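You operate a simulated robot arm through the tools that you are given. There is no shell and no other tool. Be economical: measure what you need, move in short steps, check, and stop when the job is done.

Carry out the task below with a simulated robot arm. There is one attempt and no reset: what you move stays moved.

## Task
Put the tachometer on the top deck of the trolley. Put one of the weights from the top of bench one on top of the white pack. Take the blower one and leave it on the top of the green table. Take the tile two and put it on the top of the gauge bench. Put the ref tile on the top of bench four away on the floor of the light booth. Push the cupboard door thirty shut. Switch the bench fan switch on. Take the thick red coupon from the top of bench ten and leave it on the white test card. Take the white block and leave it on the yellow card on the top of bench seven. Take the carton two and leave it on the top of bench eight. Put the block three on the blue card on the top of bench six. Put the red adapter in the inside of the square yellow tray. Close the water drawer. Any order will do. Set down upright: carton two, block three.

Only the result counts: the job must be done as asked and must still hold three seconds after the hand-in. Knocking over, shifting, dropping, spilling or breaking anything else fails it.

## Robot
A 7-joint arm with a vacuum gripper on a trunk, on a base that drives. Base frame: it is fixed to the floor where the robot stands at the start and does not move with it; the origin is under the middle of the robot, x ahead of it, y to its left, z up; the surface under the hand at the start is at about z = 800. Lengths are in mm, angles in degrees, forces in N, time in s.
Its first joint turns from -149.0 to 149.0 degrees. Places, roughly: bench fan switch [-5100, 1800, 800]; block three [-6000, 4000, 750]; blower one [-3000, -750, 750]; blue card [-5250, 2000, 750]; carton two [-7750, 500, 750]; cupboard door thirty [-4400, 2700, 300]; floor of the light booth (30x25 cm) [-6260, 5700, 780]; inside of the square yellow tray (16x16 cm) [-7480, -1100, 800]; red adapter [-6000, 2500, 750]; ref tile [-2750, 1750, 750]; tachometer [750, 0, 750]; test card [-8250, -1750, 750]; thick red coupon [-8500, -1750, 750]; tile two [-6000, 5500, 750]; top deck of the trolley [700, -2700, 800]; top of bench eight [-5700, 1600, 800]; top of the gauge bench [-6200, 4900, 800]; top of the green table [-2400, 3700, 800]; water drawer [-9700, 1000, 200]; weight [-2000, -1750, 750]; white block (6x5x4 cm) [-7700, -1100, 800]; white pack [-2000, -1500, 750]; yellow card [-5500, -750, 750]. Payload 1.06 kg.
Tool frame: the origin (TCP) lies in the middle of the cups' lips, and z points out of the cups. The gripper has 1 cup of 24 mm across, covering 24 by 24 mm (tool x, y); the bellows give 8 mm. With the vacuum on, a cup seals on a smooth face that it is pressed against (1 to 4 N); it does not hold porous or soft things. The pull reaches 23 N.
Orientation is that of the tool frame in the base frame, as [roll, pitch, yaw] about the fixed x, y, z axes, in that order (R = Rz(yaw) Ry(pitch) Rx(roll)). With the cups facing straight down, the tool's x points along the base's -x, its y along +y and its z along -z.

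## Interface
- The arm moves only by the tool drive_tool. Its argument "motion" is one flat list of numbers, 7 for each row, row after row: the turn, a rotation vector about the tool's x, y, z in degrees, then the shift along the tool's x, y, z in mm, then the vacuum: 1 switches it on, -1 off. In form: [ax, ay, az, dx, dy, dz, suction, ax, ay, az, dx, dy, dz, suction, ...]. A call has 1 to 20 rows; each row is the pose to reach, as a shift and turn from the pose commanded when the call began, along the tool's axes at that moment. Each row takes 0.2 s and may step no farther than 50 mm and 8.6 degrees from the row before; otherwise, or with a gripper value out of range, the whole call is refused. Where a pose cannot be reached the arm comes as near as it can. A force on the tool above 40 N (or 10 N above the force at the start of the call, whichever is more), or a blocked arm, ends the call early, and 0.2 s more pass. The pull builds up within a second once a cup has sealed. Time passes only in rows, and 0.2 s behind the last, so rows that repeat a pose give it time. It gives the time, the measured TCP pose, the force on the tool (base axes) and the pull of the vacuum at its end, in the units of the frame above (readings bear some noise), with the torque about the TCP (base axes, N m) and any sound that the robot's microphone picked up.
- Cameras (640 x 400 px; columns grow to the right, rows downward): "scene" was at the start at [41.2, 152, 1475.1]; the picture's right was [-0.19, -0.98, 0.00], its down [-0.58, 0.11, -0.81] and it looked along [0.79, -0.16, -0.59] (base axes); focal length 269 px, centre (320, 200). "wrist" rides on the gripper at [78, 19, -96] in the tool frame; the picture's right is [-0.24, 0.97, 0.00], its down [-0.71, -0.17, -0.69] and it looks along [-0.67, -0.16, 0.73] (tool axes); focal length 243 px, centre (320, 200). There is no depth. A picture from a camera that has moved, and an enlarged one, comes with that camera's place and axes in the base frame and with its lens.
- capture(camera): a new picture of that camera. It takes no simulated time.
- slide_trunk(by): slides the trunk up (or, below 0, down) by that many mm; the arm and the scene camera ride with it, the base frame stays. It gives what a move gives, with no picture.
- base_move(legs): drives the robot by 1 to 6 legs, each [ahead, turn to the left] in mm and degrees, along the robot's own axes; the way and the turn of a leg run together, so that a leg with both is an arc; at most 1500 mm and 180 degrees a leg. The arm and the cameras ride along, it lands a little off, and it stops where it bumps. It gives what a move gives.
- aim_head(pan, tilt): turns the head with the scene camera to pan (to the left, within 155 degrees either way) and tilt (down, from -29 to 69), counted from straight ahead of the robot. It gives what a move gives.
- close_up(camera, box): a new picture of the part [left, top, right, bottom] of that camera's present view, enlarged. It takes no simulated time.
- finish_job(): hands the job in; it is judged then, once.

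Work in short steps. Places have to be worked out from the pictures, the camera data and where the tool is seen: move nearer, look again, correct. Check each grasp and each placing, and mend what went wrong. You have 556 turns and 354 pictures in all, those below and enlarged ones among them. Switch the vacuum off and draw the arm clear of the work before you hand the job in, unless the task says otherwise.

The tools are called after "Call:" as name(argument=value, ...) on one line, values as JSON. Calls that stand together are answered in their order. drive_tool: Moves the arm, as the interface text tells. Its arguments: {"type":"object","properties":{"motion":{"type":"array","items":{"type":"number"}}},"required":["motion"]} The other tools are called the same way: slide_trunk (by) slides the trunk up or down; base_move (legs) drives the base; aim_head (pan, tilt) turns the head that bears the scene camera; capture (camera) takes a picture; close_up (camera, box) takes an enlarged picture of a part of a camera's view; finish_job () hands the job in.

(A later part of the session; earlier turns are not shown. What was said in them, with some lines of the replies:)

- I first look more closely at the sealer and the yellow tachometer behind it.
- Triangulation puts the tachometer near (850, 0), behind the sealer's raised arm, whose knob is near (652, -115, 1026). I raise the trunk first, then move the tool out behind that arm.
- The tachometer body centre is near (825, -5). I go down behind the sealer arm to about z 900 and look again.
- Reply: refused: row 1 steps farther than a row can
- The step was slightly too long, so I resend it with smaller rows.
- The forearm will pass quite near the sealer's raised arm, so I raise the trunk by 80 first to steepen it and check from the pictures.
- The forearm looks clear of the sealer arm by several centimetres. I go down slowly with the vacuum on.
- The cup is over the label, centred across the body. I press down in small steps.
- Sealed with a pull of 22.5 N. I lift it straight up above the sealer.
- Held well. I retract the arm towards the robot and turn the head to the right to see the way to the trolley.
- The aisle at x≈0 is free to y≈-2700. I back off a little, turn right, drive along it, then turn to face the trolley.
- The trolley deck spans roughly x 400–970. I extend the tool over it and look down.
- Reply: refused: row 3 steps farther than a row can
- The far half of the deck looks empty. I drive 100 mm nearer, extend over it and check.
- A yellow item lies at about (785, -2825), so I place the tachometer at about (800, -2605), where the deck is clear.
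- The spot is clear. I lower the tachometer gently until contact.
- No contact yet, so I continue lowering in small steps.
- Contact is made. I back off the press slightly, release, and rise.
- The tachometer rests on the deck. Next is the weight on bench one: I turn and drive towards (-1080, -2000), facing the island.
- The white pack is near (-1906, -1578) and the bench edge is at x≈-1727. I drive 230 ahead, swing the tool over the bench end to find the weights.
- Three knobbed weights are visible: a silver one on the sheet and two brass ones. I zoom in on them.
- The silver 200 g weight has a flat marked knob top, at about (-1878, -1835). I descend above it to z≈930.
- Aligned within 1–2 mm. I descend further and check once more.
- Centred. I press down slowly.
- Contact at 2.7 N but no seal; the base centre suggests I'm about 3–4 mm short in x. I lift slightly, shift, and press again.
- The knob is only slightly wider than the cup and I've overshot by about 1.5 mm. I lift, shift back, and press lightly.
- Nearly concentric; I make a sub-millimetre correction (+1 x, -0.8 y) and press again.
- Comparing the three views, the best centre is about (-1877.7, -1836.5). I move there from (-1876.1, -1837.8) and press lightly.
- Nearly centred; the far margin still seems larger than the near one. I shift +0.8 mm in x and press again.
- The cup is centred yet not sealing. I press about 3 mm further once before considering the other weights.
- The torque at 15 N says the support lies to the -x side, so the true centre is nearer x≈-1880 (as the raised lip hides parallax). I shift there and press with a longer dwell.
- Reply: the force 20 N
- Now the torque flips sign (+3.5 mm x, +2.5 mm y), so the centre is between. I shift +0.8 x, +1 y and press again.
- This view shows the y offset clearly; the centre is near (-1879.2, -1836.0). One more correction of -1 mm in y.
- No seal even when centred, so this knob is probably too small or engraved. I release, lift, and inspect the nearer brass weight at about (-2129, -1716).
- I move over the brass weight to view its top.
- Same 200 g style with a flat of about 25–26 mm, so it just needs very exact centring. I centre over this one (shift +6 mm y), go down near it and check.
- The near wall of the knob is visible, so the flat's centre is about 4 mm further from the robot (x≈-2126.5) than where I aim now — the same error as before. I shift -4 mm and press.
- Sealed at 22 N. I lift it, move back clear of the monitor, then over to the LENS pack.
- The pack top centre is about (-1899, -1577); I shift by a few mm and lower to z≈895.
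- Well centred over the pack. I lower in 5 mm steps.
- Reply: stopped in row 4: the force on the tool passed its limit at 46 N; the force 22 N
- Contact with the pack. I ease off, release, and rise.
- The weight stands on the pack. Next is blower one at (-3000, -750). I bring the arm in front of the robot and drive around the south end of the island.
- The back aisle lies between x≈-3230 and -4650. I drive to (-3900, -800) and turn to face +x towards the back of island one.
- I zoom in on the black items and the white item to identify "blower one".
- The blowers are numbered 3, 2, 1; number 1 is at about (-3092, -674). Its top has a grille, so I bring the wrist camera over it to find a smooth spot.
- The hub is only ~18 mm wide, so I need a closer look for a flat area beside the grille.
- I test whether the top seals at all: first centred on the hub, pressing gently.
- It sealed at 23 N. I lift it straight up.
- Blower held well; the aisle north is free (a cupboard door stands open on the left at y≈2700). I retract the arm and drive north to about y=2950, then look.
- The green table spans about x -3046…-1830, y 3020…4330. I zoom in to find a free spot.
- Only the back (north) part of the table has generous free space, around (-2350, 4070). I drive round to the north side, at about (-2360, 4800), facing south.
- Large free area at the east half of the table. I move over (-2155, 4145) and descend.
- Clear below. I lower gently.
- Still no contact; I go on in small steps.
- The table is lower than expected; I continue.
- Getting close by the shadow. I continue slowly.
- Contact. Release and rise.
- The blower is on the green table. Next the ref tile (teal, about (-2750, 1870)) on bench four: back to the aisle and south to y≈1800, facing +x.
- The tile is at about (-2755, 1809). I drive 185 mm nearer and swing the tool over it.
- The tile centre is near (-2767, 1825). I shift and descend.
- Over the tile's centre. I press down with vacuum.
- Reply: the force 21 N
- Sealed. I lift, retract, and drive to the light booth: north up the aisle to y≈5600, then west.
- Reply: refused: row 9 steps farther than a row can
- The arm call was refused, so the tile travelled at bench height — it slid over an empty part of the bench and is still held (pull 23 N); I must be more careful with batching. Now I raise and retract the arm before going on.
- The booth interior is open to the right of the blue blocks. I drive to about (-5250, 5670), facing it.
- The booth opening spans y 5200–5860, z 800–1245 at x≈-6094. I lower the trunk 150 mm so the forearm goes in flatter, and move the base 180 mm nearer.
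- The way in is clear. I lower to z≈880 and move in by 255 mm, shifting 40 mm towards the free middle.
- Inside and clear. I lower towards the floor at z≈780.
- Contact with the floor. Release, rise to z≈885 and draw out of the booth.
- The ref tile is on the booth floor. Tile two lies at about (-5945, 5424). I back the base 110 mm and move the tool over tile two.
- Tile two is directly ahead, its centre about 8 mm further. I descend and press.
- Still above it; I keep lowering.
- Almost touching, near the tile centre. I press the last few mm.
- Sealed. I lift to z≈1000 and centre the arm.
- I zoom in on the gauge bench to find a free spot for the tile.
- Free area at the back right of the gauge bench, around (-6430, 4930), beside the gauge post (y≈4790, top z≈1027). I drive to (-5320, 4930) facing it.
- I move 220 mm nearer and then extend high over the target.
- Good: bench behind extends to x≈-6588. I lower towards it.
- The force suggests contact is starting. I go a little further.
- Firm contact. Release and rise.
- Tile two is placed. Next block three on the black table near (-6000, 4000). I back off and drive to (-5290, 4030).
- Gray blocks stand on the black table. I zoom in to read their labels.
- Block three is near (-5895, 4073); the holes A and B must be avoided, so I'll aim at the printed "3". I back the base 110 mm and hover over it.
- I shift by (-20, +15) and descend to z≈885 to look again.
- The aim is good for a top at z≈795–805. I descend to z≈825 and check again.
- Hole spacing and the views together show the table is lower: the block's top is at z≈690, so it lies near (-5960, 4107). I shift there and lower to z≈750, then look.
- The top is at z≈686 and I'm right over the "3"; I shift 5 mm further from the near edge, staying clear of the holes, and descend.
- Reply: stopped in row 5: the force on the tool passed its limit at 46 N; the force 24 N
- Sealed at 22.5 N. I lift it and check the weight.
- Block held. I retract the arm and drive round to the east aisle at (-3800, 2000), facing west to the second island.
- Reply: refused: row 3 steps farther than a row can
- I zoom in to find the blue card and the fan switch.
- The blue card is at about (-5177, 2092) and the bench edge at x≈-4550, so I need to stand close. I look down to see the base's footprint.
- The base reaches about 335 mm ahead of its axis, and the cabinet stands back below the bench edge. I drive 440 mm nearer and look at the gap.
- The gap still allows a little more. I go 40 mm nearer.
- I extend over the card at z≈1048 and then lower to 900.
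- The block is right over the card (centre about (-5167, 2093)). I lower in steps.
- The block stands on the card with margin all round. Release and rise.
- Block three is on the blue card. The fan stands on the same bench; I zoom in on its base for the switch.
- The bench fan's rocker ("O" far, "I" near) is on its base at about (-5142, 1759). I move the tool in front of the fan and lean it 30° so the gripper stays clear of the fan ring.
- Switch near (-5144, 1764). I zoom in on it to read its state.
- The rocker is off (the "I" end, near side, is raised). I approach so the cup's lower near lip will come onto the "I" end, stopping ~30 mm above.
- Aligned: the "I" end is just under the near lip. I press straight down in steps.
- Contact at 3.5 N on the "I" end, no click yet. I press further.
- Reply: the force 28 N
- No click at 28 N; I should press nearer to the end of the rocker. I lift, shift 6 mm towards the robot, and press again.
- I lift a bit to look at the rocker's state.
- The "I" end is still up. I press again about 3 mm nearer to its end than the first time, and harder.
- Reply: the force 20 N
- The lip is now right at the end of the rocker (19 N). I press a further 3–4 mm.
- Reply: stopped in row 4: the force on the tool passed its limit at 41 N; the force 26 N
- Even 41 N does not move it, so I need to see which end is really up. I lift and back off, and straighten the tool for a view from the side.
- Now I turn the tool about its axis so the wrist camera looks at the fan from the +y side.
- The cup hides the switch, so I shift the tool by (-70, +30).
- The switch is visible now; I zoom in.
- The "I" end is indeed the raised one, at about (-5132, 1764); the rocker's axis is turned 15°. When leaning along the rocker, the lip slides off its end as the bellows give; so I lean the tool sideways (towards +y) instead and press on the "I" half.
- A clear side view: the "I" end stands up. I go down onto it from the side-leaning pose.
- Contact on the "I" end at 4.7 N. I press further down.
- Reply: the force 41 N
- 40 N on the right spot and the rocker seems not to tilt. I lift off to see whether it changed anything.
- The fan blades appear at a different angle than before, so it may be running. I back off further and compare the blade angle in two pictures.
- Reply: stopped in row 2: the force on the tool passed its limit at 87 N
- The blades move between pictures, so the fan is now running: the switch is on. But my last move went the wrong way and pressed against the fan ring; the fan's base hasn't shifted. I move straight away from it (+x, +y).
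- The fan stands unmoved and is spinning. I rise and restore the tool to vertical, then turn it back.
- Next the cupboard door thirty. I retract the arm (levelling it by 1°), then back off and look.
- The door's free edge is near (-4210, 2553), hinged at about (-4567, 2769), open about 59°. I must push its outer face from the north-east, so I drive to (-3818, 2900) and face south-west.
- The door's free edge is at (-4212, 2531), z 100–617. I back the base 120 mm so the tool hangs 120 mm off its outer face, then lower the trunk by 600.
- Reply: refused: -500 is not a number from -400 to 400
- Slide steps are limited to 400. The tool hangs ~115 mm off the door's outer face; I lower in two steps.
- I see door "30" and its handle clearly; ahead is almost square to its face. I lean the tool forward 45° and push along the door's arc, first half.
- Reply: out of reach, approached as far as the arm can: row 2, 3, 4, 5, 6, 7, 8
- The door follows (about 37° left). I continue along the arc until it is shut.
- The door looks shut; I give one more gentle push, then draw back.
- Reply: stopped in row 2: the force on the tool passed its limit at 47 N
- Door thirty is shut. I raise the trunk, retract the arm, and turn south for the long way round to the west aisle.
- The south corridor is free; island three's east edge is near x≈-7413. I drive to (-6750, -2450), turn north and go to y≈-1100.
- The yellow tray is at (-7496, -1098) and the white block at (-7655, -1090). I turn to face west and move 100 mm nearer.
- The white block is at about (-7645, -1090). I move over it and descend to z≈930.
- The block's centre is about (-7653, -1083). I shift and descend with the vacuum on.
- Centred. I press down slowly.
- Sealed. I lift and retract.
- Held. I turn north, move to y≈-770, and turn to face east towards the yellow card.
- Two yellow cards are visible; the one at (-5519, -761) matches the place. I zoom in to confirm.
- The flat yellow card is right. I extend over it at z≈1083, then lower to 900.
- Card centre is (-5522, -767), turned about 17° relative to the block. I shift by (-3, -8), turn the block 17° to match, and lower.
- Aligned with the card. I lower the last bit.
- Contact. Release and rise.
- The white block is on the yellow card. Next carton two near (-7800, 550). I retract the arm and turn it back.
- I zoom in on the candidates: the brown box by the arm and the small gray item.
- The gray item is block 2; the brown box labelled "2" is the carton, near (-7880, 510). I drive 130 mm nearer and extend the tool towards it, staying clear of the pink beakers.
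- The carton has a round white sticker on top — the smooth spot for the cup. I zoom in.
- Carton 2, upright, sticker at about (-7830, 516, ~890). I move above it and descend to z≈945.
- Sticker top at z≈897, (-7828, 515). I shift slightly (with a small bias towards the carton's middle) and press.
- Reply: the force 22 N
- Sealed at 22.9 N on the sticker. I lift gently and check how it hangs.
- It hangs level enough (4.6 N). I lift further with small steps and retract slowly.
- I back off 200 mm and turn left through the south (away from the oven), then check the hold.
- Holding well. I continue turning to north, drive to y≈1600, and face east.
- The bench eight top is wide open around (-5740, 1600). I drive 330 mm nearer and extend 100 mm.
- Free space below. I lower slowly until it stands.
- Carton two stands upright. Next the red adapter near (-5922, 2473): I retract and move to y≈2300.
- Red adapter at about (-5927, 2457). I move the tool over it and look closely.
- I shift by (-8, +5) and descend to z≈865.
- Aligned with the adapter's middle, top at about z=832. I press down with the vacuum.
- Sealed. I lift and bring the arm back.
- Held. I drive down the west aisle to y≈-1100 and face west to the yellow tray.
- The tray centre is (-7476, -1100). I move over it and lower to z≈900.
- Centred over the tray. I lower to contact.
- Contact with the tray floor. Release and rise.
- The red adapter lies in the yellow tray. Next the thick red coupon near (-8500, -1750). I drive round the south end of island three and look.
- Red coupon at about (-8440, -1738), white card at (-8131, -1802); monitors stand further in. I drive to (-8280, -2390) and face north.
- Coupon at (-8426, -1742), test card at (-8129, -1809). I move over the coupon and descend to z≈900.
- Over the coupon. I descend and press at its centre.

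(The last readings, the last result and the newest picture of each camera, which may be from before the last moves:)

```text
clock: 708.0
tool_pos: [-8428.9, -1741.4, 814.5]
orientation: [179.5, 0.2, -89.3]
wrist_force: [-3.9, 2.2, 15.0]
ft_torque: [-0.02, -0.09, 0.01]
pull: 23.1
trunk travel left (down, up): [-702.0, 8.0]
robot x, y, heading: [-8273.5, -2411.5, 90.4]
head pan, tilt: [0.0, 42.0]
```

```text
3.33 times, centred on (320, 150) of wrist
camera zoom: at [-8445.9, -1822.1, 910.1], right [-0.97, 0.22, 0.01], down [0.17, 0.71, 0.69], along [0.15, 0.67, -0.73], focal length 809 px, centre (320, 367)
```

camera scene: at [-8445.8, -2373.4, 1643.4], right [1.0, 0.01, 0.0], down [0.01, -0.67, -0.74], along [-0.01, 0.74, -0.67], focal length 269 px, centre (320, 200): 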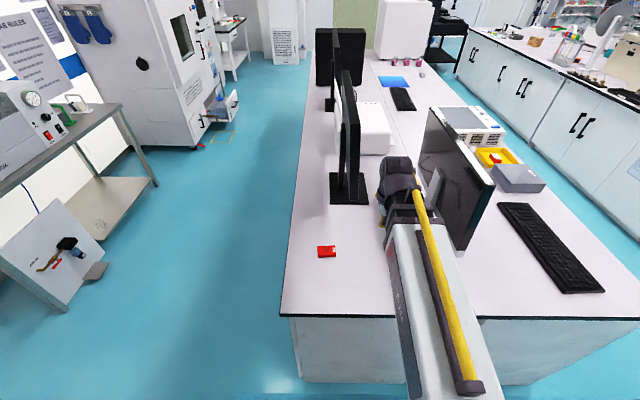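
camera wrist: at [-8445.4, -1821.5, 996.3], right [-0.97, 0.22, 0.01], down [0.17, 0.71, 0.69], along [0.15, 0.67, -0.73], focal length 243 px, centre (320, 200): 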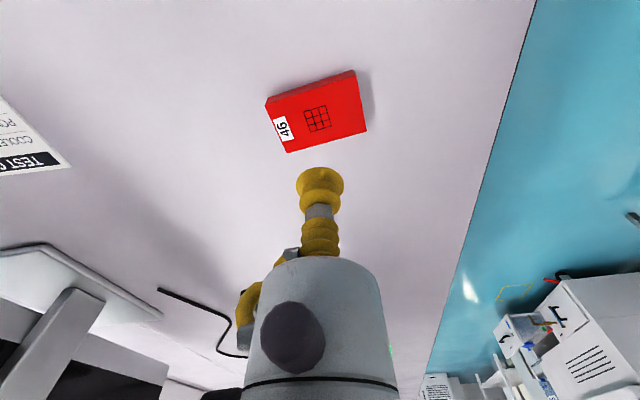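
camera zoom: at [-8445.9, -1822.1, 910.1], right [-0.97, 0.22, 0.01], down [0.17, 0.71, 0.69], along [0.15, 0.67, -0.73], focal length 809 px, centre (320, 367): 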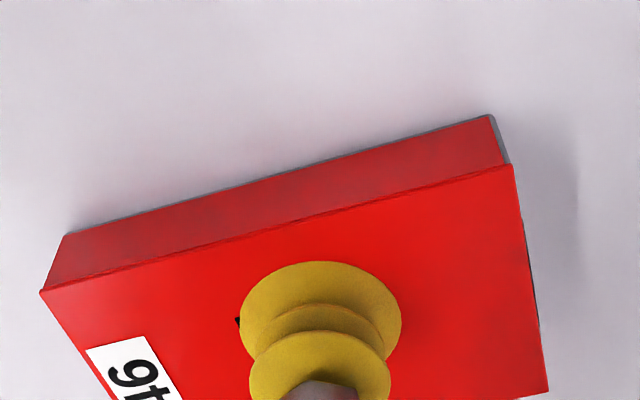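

Sealed. I lift and carry it over to the test card.

Call:
drive_tool(motion=[0, 0, 0, 0, 0, -8, 1, 0, 0, 0, 0, 0, -45, 1, 0, 0, 0, 0, 0, -90, 1, 0, 0, 0, 10, -43, -90, 1, 0, 0, 0, 20, -86, -90, 1, 0, 0, 0, 30, -129, -90, 1, 0, 0, 0, 40, -172, -90, 1, 0, 0, 0, 50, -215, -90, 1, 0, 0, 0, 60, -258, -90, 1, 0, 0, 0, 70, -299, -90, 1])

Call:
capture(camera="wrist")

```text
clock: 710.2
tool_pos: [-8126.1, -1807.5, 900.8]
orientation: [179.5, 0.1, -89.3]
wrist_force: [-0.5, 0.0, -1.5]
ft_torque: [-0.02, 0.0, 0.0]
pull: 23.1
trunk travel left (down, up): [-702.0, 8.0]
robot x, y, heading: [-8275.1, -2408.6, 90.5]
head pan, tilt: [0.0, 42.0]
```

```text
165 pictures are left
camera wrist: at [-8142.1, -1886.4, 996.0], right [-0.97, 0.22, 0.01], down [0.17, 0.71, 0.69], along [0.15, 0.67, -0.73], focal length 243 px, centre (320, 200)
```

wrist: 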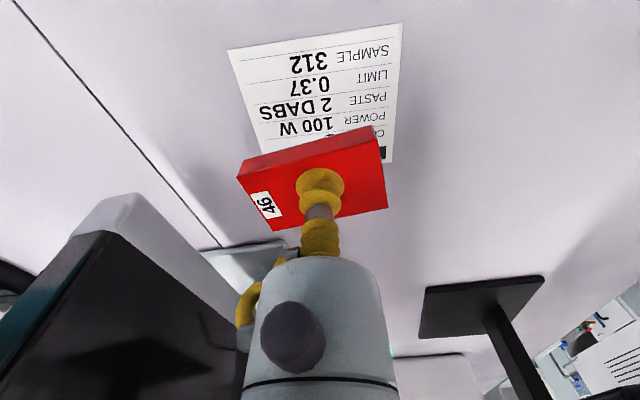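

Nearly centred on the card (centre (-8126, -1802)). I shift 6 mm and lower.

Call:
drive_tool(motion=[0, 0, 0, -6, 0, 40, 1, 0, 0, 0, -6, 0, 70, 1, 0, 0, 0, -6, 0, 78, 1, 0, 0, 0, -6, 0, 83, 1, 0, 0, 0, -6, 0, 87, 1])

```text
clock: 711.4
tool_pos: [-8127.4, -1803.4, 815.3]
orientation: [179.7, 0.3, -89.2]
wrist_force: [1.6, 2.3, 16.9]
ft_torque: [-0.06, -0.09, 0.01]
pull: 22.7
trunk travel left (down, up): [-702.0, 8.0]
robot x, y, heading: [-8272.4, -2407.7, 90.4]
head pan, tilt: [0.0, 42.0]
```

Contact. Release and rise.

Call:
drive_tool(motion=[0, 0, 0, 0, 0, -4, 1, 0, 0, 0, 0, 0, -4, -1, 0, 0, 0, 0, 0, -4, -1, 0, 0, 0, 0, 0, -4, -1, 0, 0, 0, 0, 0, -8, -1, 0, 0, 0, 0, 0, -40, -1, 0, 0, 0, 0, 0, -88, -1, 0, 0, 0, 0, 0, -136, -1, 0, 0, 0, 0, 0, -184, -1, 0, 0, 0, 0, 0, -232, -1, 0, 0, 0, 10, 40, -255, -1, 0, 0, 0, 20, 80, -255, -1, 0, 0, 0, 35, 120, -255, -1, 0, 0, 0, 40, 150, -255, -1])

Call:
capture(camera="wrist")

```text
clock: 714.4
tool_pos: [-8277.9, -1843.5, 1069.4]
orientation: [179.5, 0.1, -89.3]
wrist_force: [-0.6, 0.0, -0.2]
ft_torque: [-0.03, 0.04, 0.03]
pull: 0.1
trunk travel left (down, up): [-702.0, 8.0]
robot x, y, heading: [-8276.4, -2408.7, 90.5]
head pan, tilt: [0.0, 42.0]
```

```text
164 pictures are left
camera wrist: at [-8295.0, -1923.6, 1165.8], right [-0.97, 0.22, 0.01], down [0.17, 0.71, 0.69], along [0.15, 0.67, -0.73], focal length 243 px, centre (320, 200)
```

wrist: 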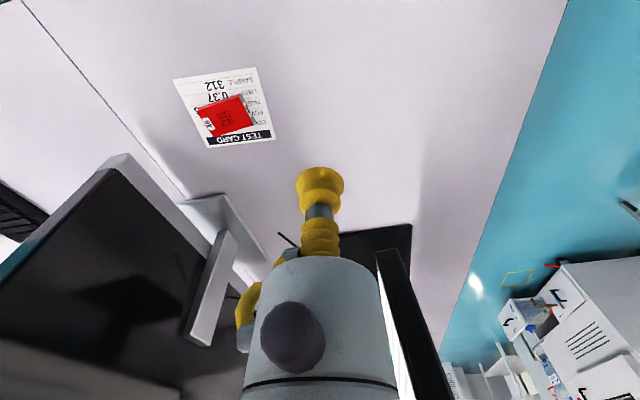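

The red coupon is on the test card. Last is the water drawer at about (-9700, 1000, 200), low on the climate chamber. I drive up the western aisle to y≈450 and look.

Call:
base_move(legs=[[0, 89.5], [830, 0], [0, -90], [1400, 0], [1400, 0]])

Call:
aim_head(pan=60, tilt=35)

Call:
capture(camera="scene")

```text
clock: 739.5
tool_pos: [-9114.5, 951.1, 1070.4]
orientation: [179.5, 0.1, -89.3]
wrist_force: [0.1, 0.7, 0.1]
ft_torque: [-0.05, -0.04, -0.04]
pull: 0.0
trunk travel left (down, up): [-702.0, 8.0]
robot x, y, heading: [-9113.5, 388.4, 90.3]
head pan, tilt: [0.0, 42.0]
```

```text
clock: 740.8
tool_pos: [-9112.9, 951.4, 1071.6]
orientation: [179.6, 0.0, -89.4]
wrist_force: [-0.3, -0.8, -0.6]
ft_torque: [-0.03, 0.01, -0.01]
pull: 0.0
trunk travel left (down, up): [-702.0, 8.0]
robot x, y, heading: [-9113.8, 387.0, 90.3]
head pan, tilt: [60.0, 35.0]
```

```text
163 pictures are left
camera scene: at [-9359.2, 382.4, 1653.8], right [0.49, 0.87, 0.0], down [0.5, -0.28, -0.82], along [-0.71, 0.4, -0.57], focal length 269 px, centre (320, 200)
```

scene: 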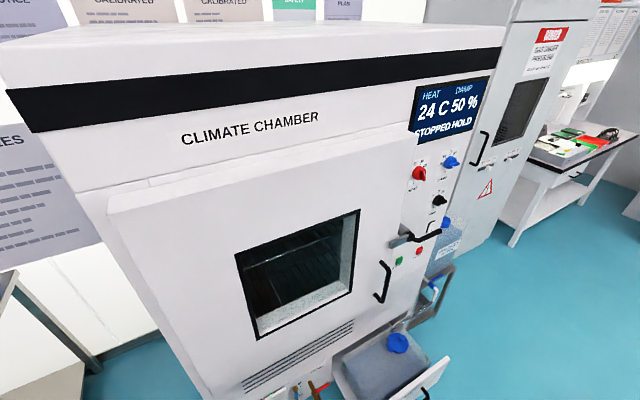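

The open drawer (with a water tank) is at the bottom right; its front is near x≈-9590, y≈1050. I tilt the head down for a better look.

Call:
aim_head(pan=45, tilt=60)

Call:
capture(camera="scene")

```text
clock: 741.7
tool_pos: [-9113.3, 950.8, 1071.1]
orientation: [179.6, 0.1, -89.5]
wrist_force: [0.4, 0.0, -0.1]
ft_torque: [0.02, -0.01, 0.02]
pull: 0.0
trunk travel left (down, up): [-702.0, 8.0]
robot x, y, heading: [-9111.8, 385.0, 90.5]
head pan, tilt: [45.0, 60.0]
```

```text
162 pictures are left
camera scene: at [-9330.2, 385.7, 1619.6], right [0.7, 0.71, 0.0], down [0.62, -0.61, -0.5], along [-0.36, 0.35, -0.87], focal length 269 px, centre (320, 200)
```

scene: 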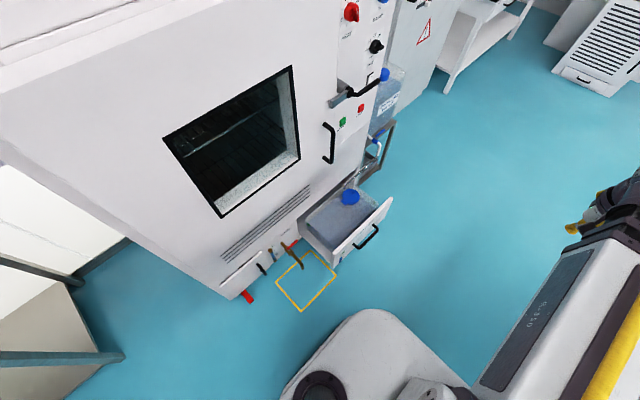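

The drawer front's centre is near (-9580, 960, 220). I turn 30° left so the tool hangs about 180 mm in front of it, then lower the trunk.

Call:
base_move(legs=[[0, 30]])

Call:
capture(camera="wrist")

Call:
slide_trunk(by=-400)

Call:
capture(camera="wrist")

Call:
aim_head(pan=20, tilt=50)

Call:
capture(camera="scene")

```text
clock: 743.6
tool_pos: [-9400.0, 873.3, 1070.6]
orientation: [179.5, 0.1, -59.0]
wrist_force: [0.8, 0.1, -0.1]
ft_torque: [0.03, 0.0, 0.02]
pull: 0.1
trunk travel left (down, up): [-702.0, 8.0]
robot x, y, heading: [-9116.8, 384.7, 120.6]
head pan, tilt: [45.0, 60.0]
```

```text
161 pictures are left
camera wrist: at [-9374.8, 796.3, 1165.7], right [-0.95, -0.3, 0.01], down [-0.21, 0.7, 0.69], along [-0.21, 0.65, -0.73], focal length 243 px, centre (320, 200)
```

wrist: 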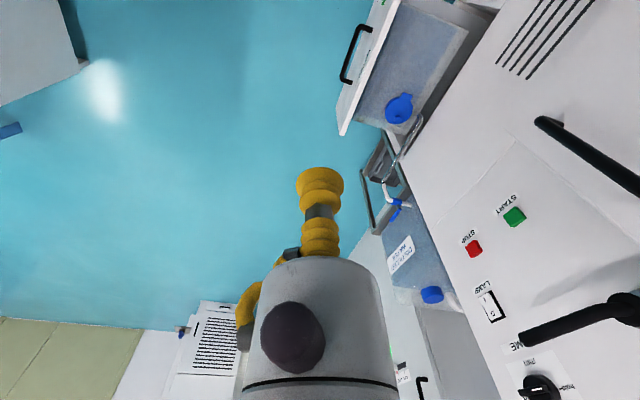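

```text
clock: 747.4
tool_pos: [-9400.5, 874.5, 670.0]
orientation: [179.4, 0.1, -59.1]
wrist_force: [-1.2, 0.2, 0.3]
ft_torque: [-0.05, 0.0, 0.03]
pull: 0.1
trunk travel left (down, up): [-302.0, 408.0]
robot x, y, heading: [-9114.3, 388.5, 120.6]
head pan, tilt: [45.0, 60.0]
```

```text
160 pictures are left
camera wrist: at [-9374.7, 796.4, 765.7], right [-0.95, -0.3, 0.01], down [-0.21, 0.7, 0.69], along [-0.21, 0.65, -0.73], focal length 243 px, centre (320, 200)
```

wrist: 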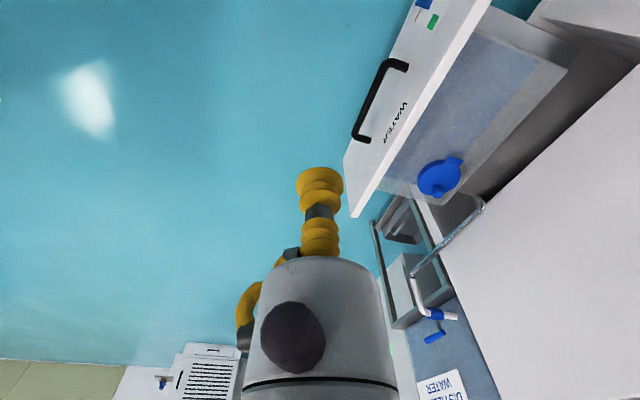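

```text
clock: 748.3
tool_pos: [-9399.5, 874.0, 669.1]
orientation: [179.5, 0.1, -59.1]
wrist_force: [-0.4, -0.2, 0.2]
ft_torque: [-0.03, -0.02, -0.01]
pull: 0.1
trunk travel left (down, up): [-302.0, 408.0]
robot x, y, heading: [-9114.0, 388.6, 120.9]
head pan, tilt: [20.0, 50.0]
```

```text
159 pictures are left
camera scene: at [-9295.6, 307.9, 1232.1], right [0.63, 0.78, 0.0], down [0.59, -0.48, -0.64], along [-0.5, 0.41, -0.77], focal length 269 px, centre (320, 200)
```

scene: 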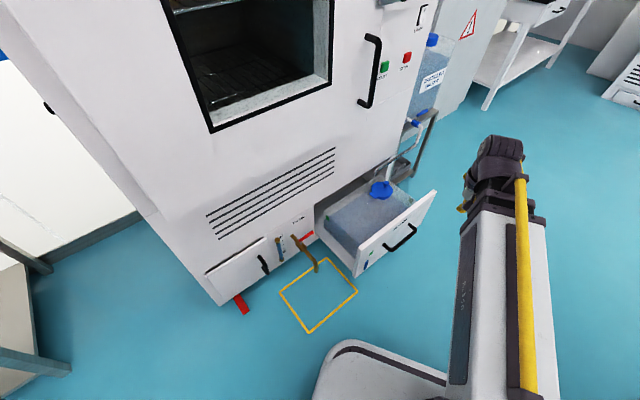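

Triangulating gives the drawer front at x≈-9590, y 700–1192, z 99–345, with the handle at mid-height. I lower the trunk another 300 and turn the tool to point west.

Call:
slide_trunk(by=-298)

Call:
drive_tool(motion=[0, 0, -8, 0, 0, 0, -1, 0, 0, -16, 0, 0, 0, -1, 0, 0, -24, 0, 0, 0, -1, 0, 0, -32, 0, 0, 0, -1, 0, 0, -40, 0, 0, 0, -1, 0, 0, -48, 0, 0, 0, -1, 0, 0, -56, 0, 0, 0, -1, 0, 0, -59, 0, 0, 0, -1])

Call:
capture(camera="wrist")

```text
clock: 751.3
tool_pos: [-9399.8, 873.8, 372.8]
orientation: [179.5, 0.1, -59.1]
wrist_force: [-0.4, -0.3, -0.6]
ft_torque: [0.0, 0.02, 0.0]
pull: 0.2
trunk travel left (down, up): [-4.0, 706.0]
robot x, y, heading: [-9110.5, 385.3, 120.6]
head pan, tilt: [20.0, 50.0]
```

```text
clock: 753.1
tool_pos: [-9400.2, 873.3, 372.7]
orientation: [180.0, 0.5, 0.2]
wrist_force: [0.0, -0.4, 0.1]
ft_torque: [0.03, 0.0, -0.01]
pull: 0.0
trunk travel left (down, up): [-4.0, 706.0]
robot x, y, heading: [-9112.2, 382.5, 120.7]
head pan, tilt: [20.0, 50.0]
```

```text
158 pictures are left
camera wrist: at [-9321.1, 854.4, 467.0], right [-0.23, -0.97, 0.0], down [-0.7, 0.17, 0.69], along [-0.67, 0.16, -0.72], focal length 243 px, centre (320, 200)
```

wrist: 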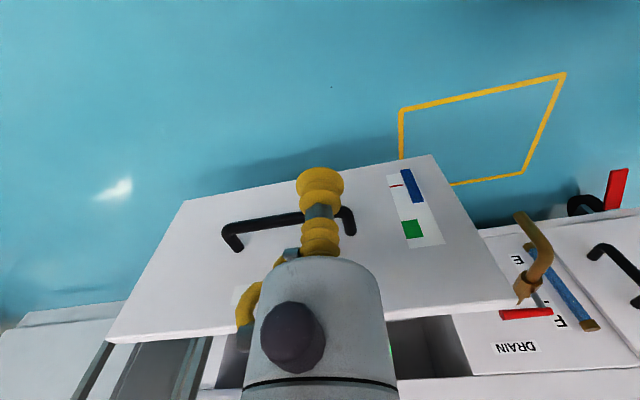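

The handle is at z≈253, y 872–1030; I'll push the panel above it at y≈946, z≈312. I lean the tool 45° and approach to just before the panel.

Call:
drive_tool(motion=[0, -7.5, 0, 0, -12, 10, -1, 0, -15, 0, 0, -24, 20, -1, 0, -22.5, 0, 0, -36, 30, -1, 0, -30, 0, 0, -48, 40, -1, 0, -37.5, 0, 0, -60, 50, -1, 0, -45, 0, 0, -73, 60, -1, 0, -45, 0, -45, -73, 60, -1, 0, -45, 0, -90, -73, 60, -1, 0, -45, 0, -130, -73, 60, -1, 0, -45, 0, -160, -73, 60, -1])

Call:
capture(camera="wrist")

Call:
capture(camera="scene")

```text
clock: 755.3
tool_pos: [-9559.1, 946.5, 313.5]
orientation: [179.7, 45.5, -0.2]
wrist_force: [-0.3, -0.2, -0.1]
ft_torque: [-0.03, 0.02, 0.05]
pull: 0.1
trunk travel left (down, up): [-4.0, 706.0]
robot x, y, heading: [-9109.4, 387.6, 120.7]
head pan, tilt: [20.0, 50.0]
```

```text
157 pictures are left
camera wrist: at [-9436.3, 926.5, 324.7], right [-0.17, -0.97, 0.17], down [-0.01, 0.17, 0.98], along [-0.99, 0.16, -0.04], focal length 243 px, centre (320, 200)
```

wrist: 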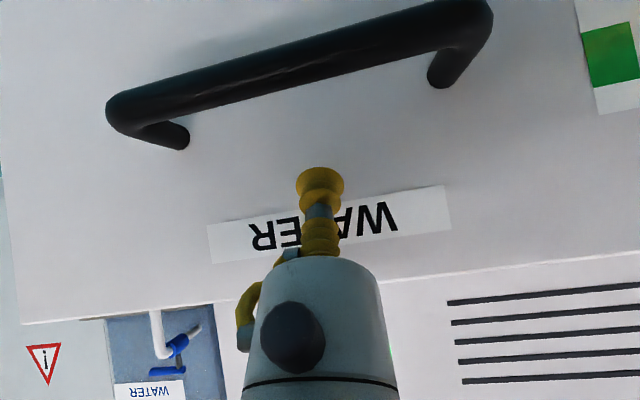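

```text
156 pictures are left
camera scene: at [-9295.6, 307.9, 934.1], right [0.63, 0.78, 0.0], down [0.59, -0.48, -0.64], along [-0.5, 0.41, -0.77], focal length 269 px, centre (320, 200)
```

scene: 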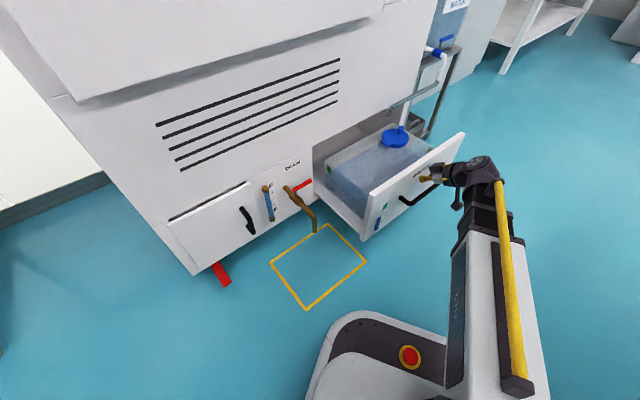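

The cup is right at the panel's top by the "WATER" label. I push it in gently, 25 mm per step.

Call:
drive_tool(motion=[0, 0, 0, -17.5, 0, 17.8, -1, 0, 0, 0, -35, 0, 35.6, -1, 0, 0, 0, -52.5, 0, 53.5, -1, 0, 0, 0, -70, 0, 71.3, -1, 0, 0, 0, -87.5, 0, 89.1, -1, 0, 0, 0, -105, 0, 107, -1, 0, 0, 0, -122.5, 0, 124.8, -1, 0, 0, 0, -140, 0, 142.6, -1])

Call:
capture(camera="scene")

```text
clock: 757.1
tool_pos: [-9760.5, 946.3, 312.8]
orientation: [179.7, 45.5, 0.0]
wrist_force: [0.2, -0.1, 0.7]
ft_torque: [-0.04, 0.0, 0.0]
pull: 0.0
trunk travel left (down, up): [-4.0, 706.0]
robot x, y, heading: [-9110.7, 387.4, 121.0]
head pan, tilt: [20.0, 50.0]
```

```text
155 pictures are left
camera scene: at [-9295.5, 307.9, 934.1], right [0.63, 0.78, 0.0], down [0.59, -0.48, -0.64], along [-0.5, 0.41, -0.77], focal length 269 px, centre (320, 200)
```

scene: 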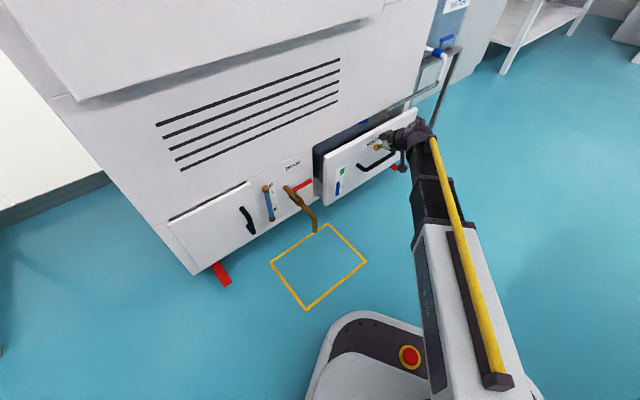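

It slides in well. I continue until it stops.

Call:
drive_tool(motion=[0, 0, 0, -17.5, 0, 17.8, -1, 0, 0, 0, -35, 0, 35.6, -1, 0, 0, 0, -49, 0, 49.9, -1, 0, 0, 0, -59.5, 0, 60.6, -1, 0, 0, 0, -70, 0, 71.3, -1, 0, 0, 0, -77, 0, 78.4, -1, 0, 0, 0, -84, 0, 85.6, -1])

Call:
capture(camera="scene")

```text
clock: 757.9
tool_pos: [-9818.9, 947.0, 312.5]
orientation: [179.9, 45.1, -0.1]
wrist_force: [7.5, 1.8, 0.7]
ft_torque: [-0.06, 0.08, -0.01]
pull: 0.1
trunk travel left (down, up): [-4.0, 706.0]
robot x, y, heading: [-9115.8, 387.0, 120.4]
head pan, tilt: [20.0, 50.0]
stopped in row 4: the force on the tool passed its limit at 55 N (the readings are from after the stop); the commanded pose is now the measured one
```

```text
154 pictures are left
camera scene: at [-9295.5, 308.3, 934.1], right [0.63, 0.77, 0.0], down [0.59, -0.49, -0.64], along [-0.5, 0.41, -0.77], focal length 269 px, centre (320, 200)
```

scene: 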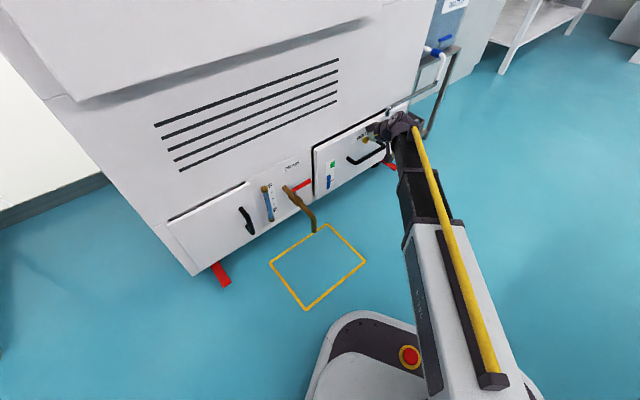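

It stopped firmly. I draw back and zoom in to verify that it is flush.

Call:
drive_tool(motion=[0, 0, 0, 25, 0, -25, -1, 0, 0, 0, 55, 0, -55, -1, 0, 0, 0, 85, 0, -85, -1, 0, 0, 0, 115, 0, -115, -1, 0, 0, 0, 145, 0, -145, -1])

Call:
close_up(camera="scene", box=[160, 80, 440, 280])

Call:
capture(camera="wrist")

```text
clock: 759.1
tool_pos: [-9616.8, 945.3, 311.9]
orientation: [179.9, 45.1, 0.0]
wrist_force: [-0.4, 0.0, -0.4]
ft_torque: [-0.01, 0.05, -0.01]
pull: 0.1
trunk travel left (down, up): [-4.0, 706.0]
robot x, y, heading: [-9114.6, 386.1, 120.8]
head pan, tilt: [20.0, 50.0]
```

```text
2.00 times, centred on (300, 180) of scene
camera zoom: at [-9295.6, 308.2, 934.1], right [0.63, 0.77, 0.0], down [0.59, -0.49, -0.64], along [-0.5, 0.41, -0.77], focal length 538 px, centre (360, 240)
```

zoom: 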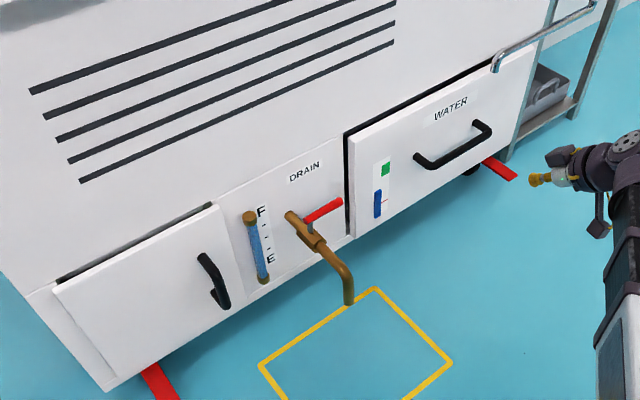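

```text
152 pictures are left
camera wrist: at [-9493.2, 925.4, 324.2], right [-0.16, -0.97, 0.17], down [-0.02, 0.17, 0.98], along [-0.99, 0.16, -0.04], focal length 243 px, centre (320, 200)
```

wrist: 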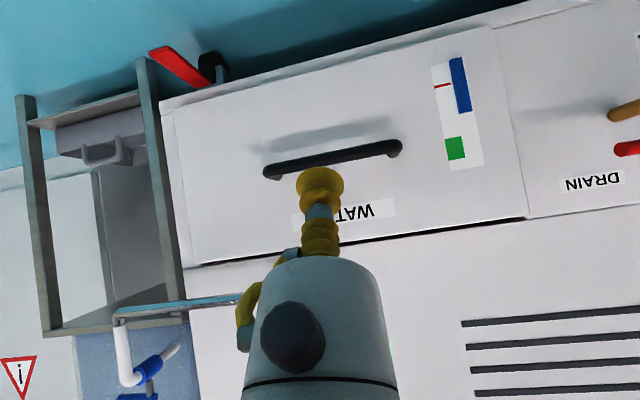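

It looks shut, with the seam like the neighbouring panel's. To be sure, I push once more in fine steps.

Call:
drive_tool(motion=[0, 0, 0, -34, 0, 34, -1, 0, 0, 0, -68, 0, 68, -1, 0, 0, 0, -100, 0, 100, -1, 0, 0, 0, -125, 0, 125, -1, 0, 0, 0, -135, 0, 135, -1, 0, 0, 0, -140, 0, 140, -1, 0, 0, 0, -143, 0, 143, -1, 0, 0, 0, -145, 0, 145, -1, 0, 0, 0, -147, 0, 147, -1, 0, 0, 0, -149, 0, 149, -1, 0, 0, 0, -151, 0, 151, -1])

Call:
close_up(camera="scene", box=[260, 90, 440, 230])

```text
clock: 761.3
tool_pos: [-9818.9, 946.9, 310.9]
orientation: [179.9, 44.6, 0.0]
wrist_force: [9.9, 0.0, 2.1]
ft_torque: [0.05, 0.09, 0.01]
pull: 0.1
trunk travel left (down, up): [-4.0, 706.0]
robot x, y, heading: [-9113.9, 384.0, 120.6]
head pan, tilt: [20.0, 50.0]
stopped in row 11: the force on the tool passed its limit at 45 N (the readings are from after the stop); the commanded pose is now the measured one
```

```text
2.86 times, centred on (350, 160) of scene
camera zoom: at [-9295.5, 308.9, 934.2], right [0.64, 0.77, 0.0], down [0.59, -0.49, -0.64], along [-0.5, 0.41, -0.77], focal length 769 px, centre (234, 314)
```

zoom: 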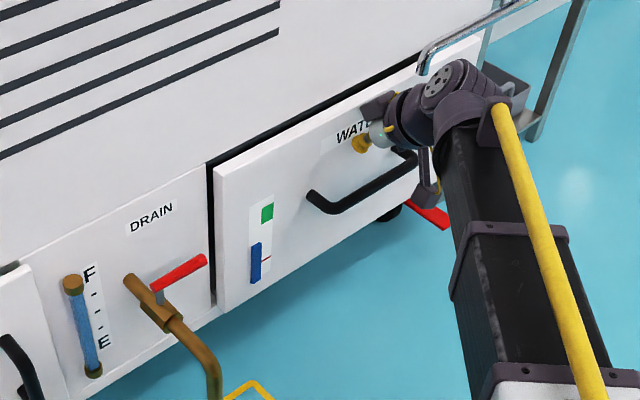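

The stop is firm at the same place, and the neighbouring panel stands equally proud: the drawer is shut. I draw the arm away and raise it clear.

Call:
drive_tool(motion=[0, 0, 0, 30, 0, -30, -1, 0, 0, 0, 64, 0, -64, -1, 0, 0, 0, 98, 0, -98, -1, 0, 0, 0, 132, 0, -132, -1, 0, 0, 0, 166, 0, -166, -1, 0, 7.5, 0, 200, 0, -200, -1, 0, 15, 0, 220, 0, -220, -1, 0, 22.5, 0, 240, 0, -240, -1, 0, 30, 0, 260, 0, -260, -1, 0, 37.5, 0, 260, 0, -260, -1, 0, 45, 0, 260, 0, -260, -1])

Call:
slide_trunk(by=400)

Call:
aim_head(pan=25, tilt=45)

Call:
capture(camera="scene")

```text
clock: 763.7
tool_pos: [-9453.8, 947.0, 312.7]
orientation: [179.8, -0.3, 0.0]
wrist_force: [0.0, -0.4, 1.4]
ft_torque: [0.0, 0.01, 0.0]
pull: 0.1
trunk travel left (down, up): [-4.0, 706.0]
robot x, y, heading: [-9116.5, 386.0, 120.4]
head pan, tilt: [20.0, 50.0]
```

```text
clock: 767.5
tool_pos: [-9453.9, 946.1, 714.5]
orientation: [179.9, -0.4, 0.1]
wrist_force: [0.1, 0.4, -0.1]
ft_torque: [-0.02, -0.01, 0.02]
pull: 0.0
trunk travel left (down, up): [-404.0, 306.0]
robot x, y, heading: [-9111.6, 387.7, 120.5]
head pan, tilt: [20.0, 50.0]
```

```text
clock: 768.2
tool_pos: [-9453.0, 947.1, 713.5]
orientation: [179.9, -0.3, 0.0]
wrist_force: [-0.3, -0.1, -0.5]
ft_torque: [-0.02, 0.01, -0.02]
pull: 0.0
trunk travel left (down, up): [-404.0, 306.0]
robot x, y, heading: [-9114.0, 385.2, 120.4]
head pan, tilt: [25.0, 45.0]
```

```text
150 pictures are left
camera scene: at [-9303.3, 305.8, 1341.0], right [0.57, 0.82, 0.0], down [0.58, -0.4, -0.71], along [-0.58, 0.4, -0.71], focal length 269 px, centre (320, 200)
```

scene: 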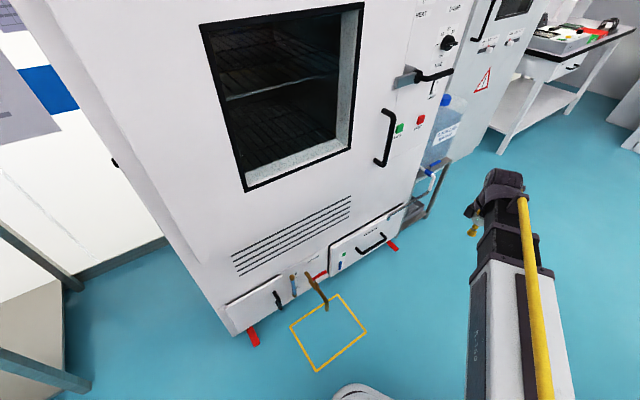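

I zoom once more to compare the drawer with the neighbouring panel.

Call:
close_up(camera="scene", box=[220, 190, 420, 350])

```text
2.50 times, centred on (320, 270) of scene
camera zoom: at [-9303.3, 305.8, 1341.0], right [0.57, 0.82, 0.0], down [0.58, -0.4, -0.71], along [-0.58, 0.4, -0.71], focal length 672 px, centre (320, 25)
```

zoom: 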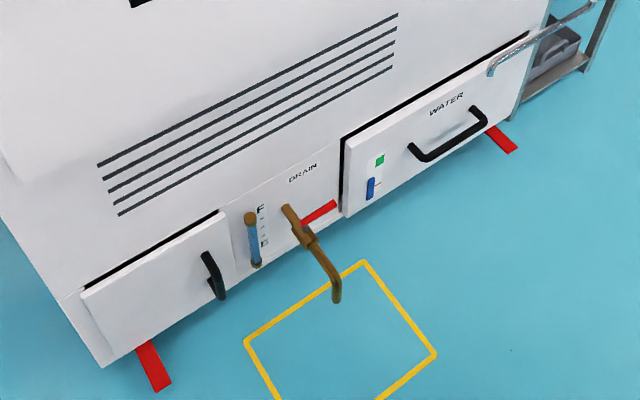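

Both panels stand the same; the drawer is shut. The vacuum is off and the arm is clear, so I hand the job in.

Call:
finish_job()

```text
The job is handed in.
```

I did all thirteen tasks and handed the job in. I checked each result by camera or contact force as I went.

Three incidents could matter to the judging:
- **Bench fan:** while backing away from the switch, the tool pressed against the fan ring with about 87 N. The pictures showed no shift of the fan beyond about 2 mm, and it was running.
- **Ref tile:** it was dragged at bench height across an empty part of bench four when a lift command was refused. It stayed held and is now in the light booth.
- **Silver weight:** I pressed on the silver 200 g weight on bench one several times before using a brass one instead. I did not check afterwards whether the silver one moved.
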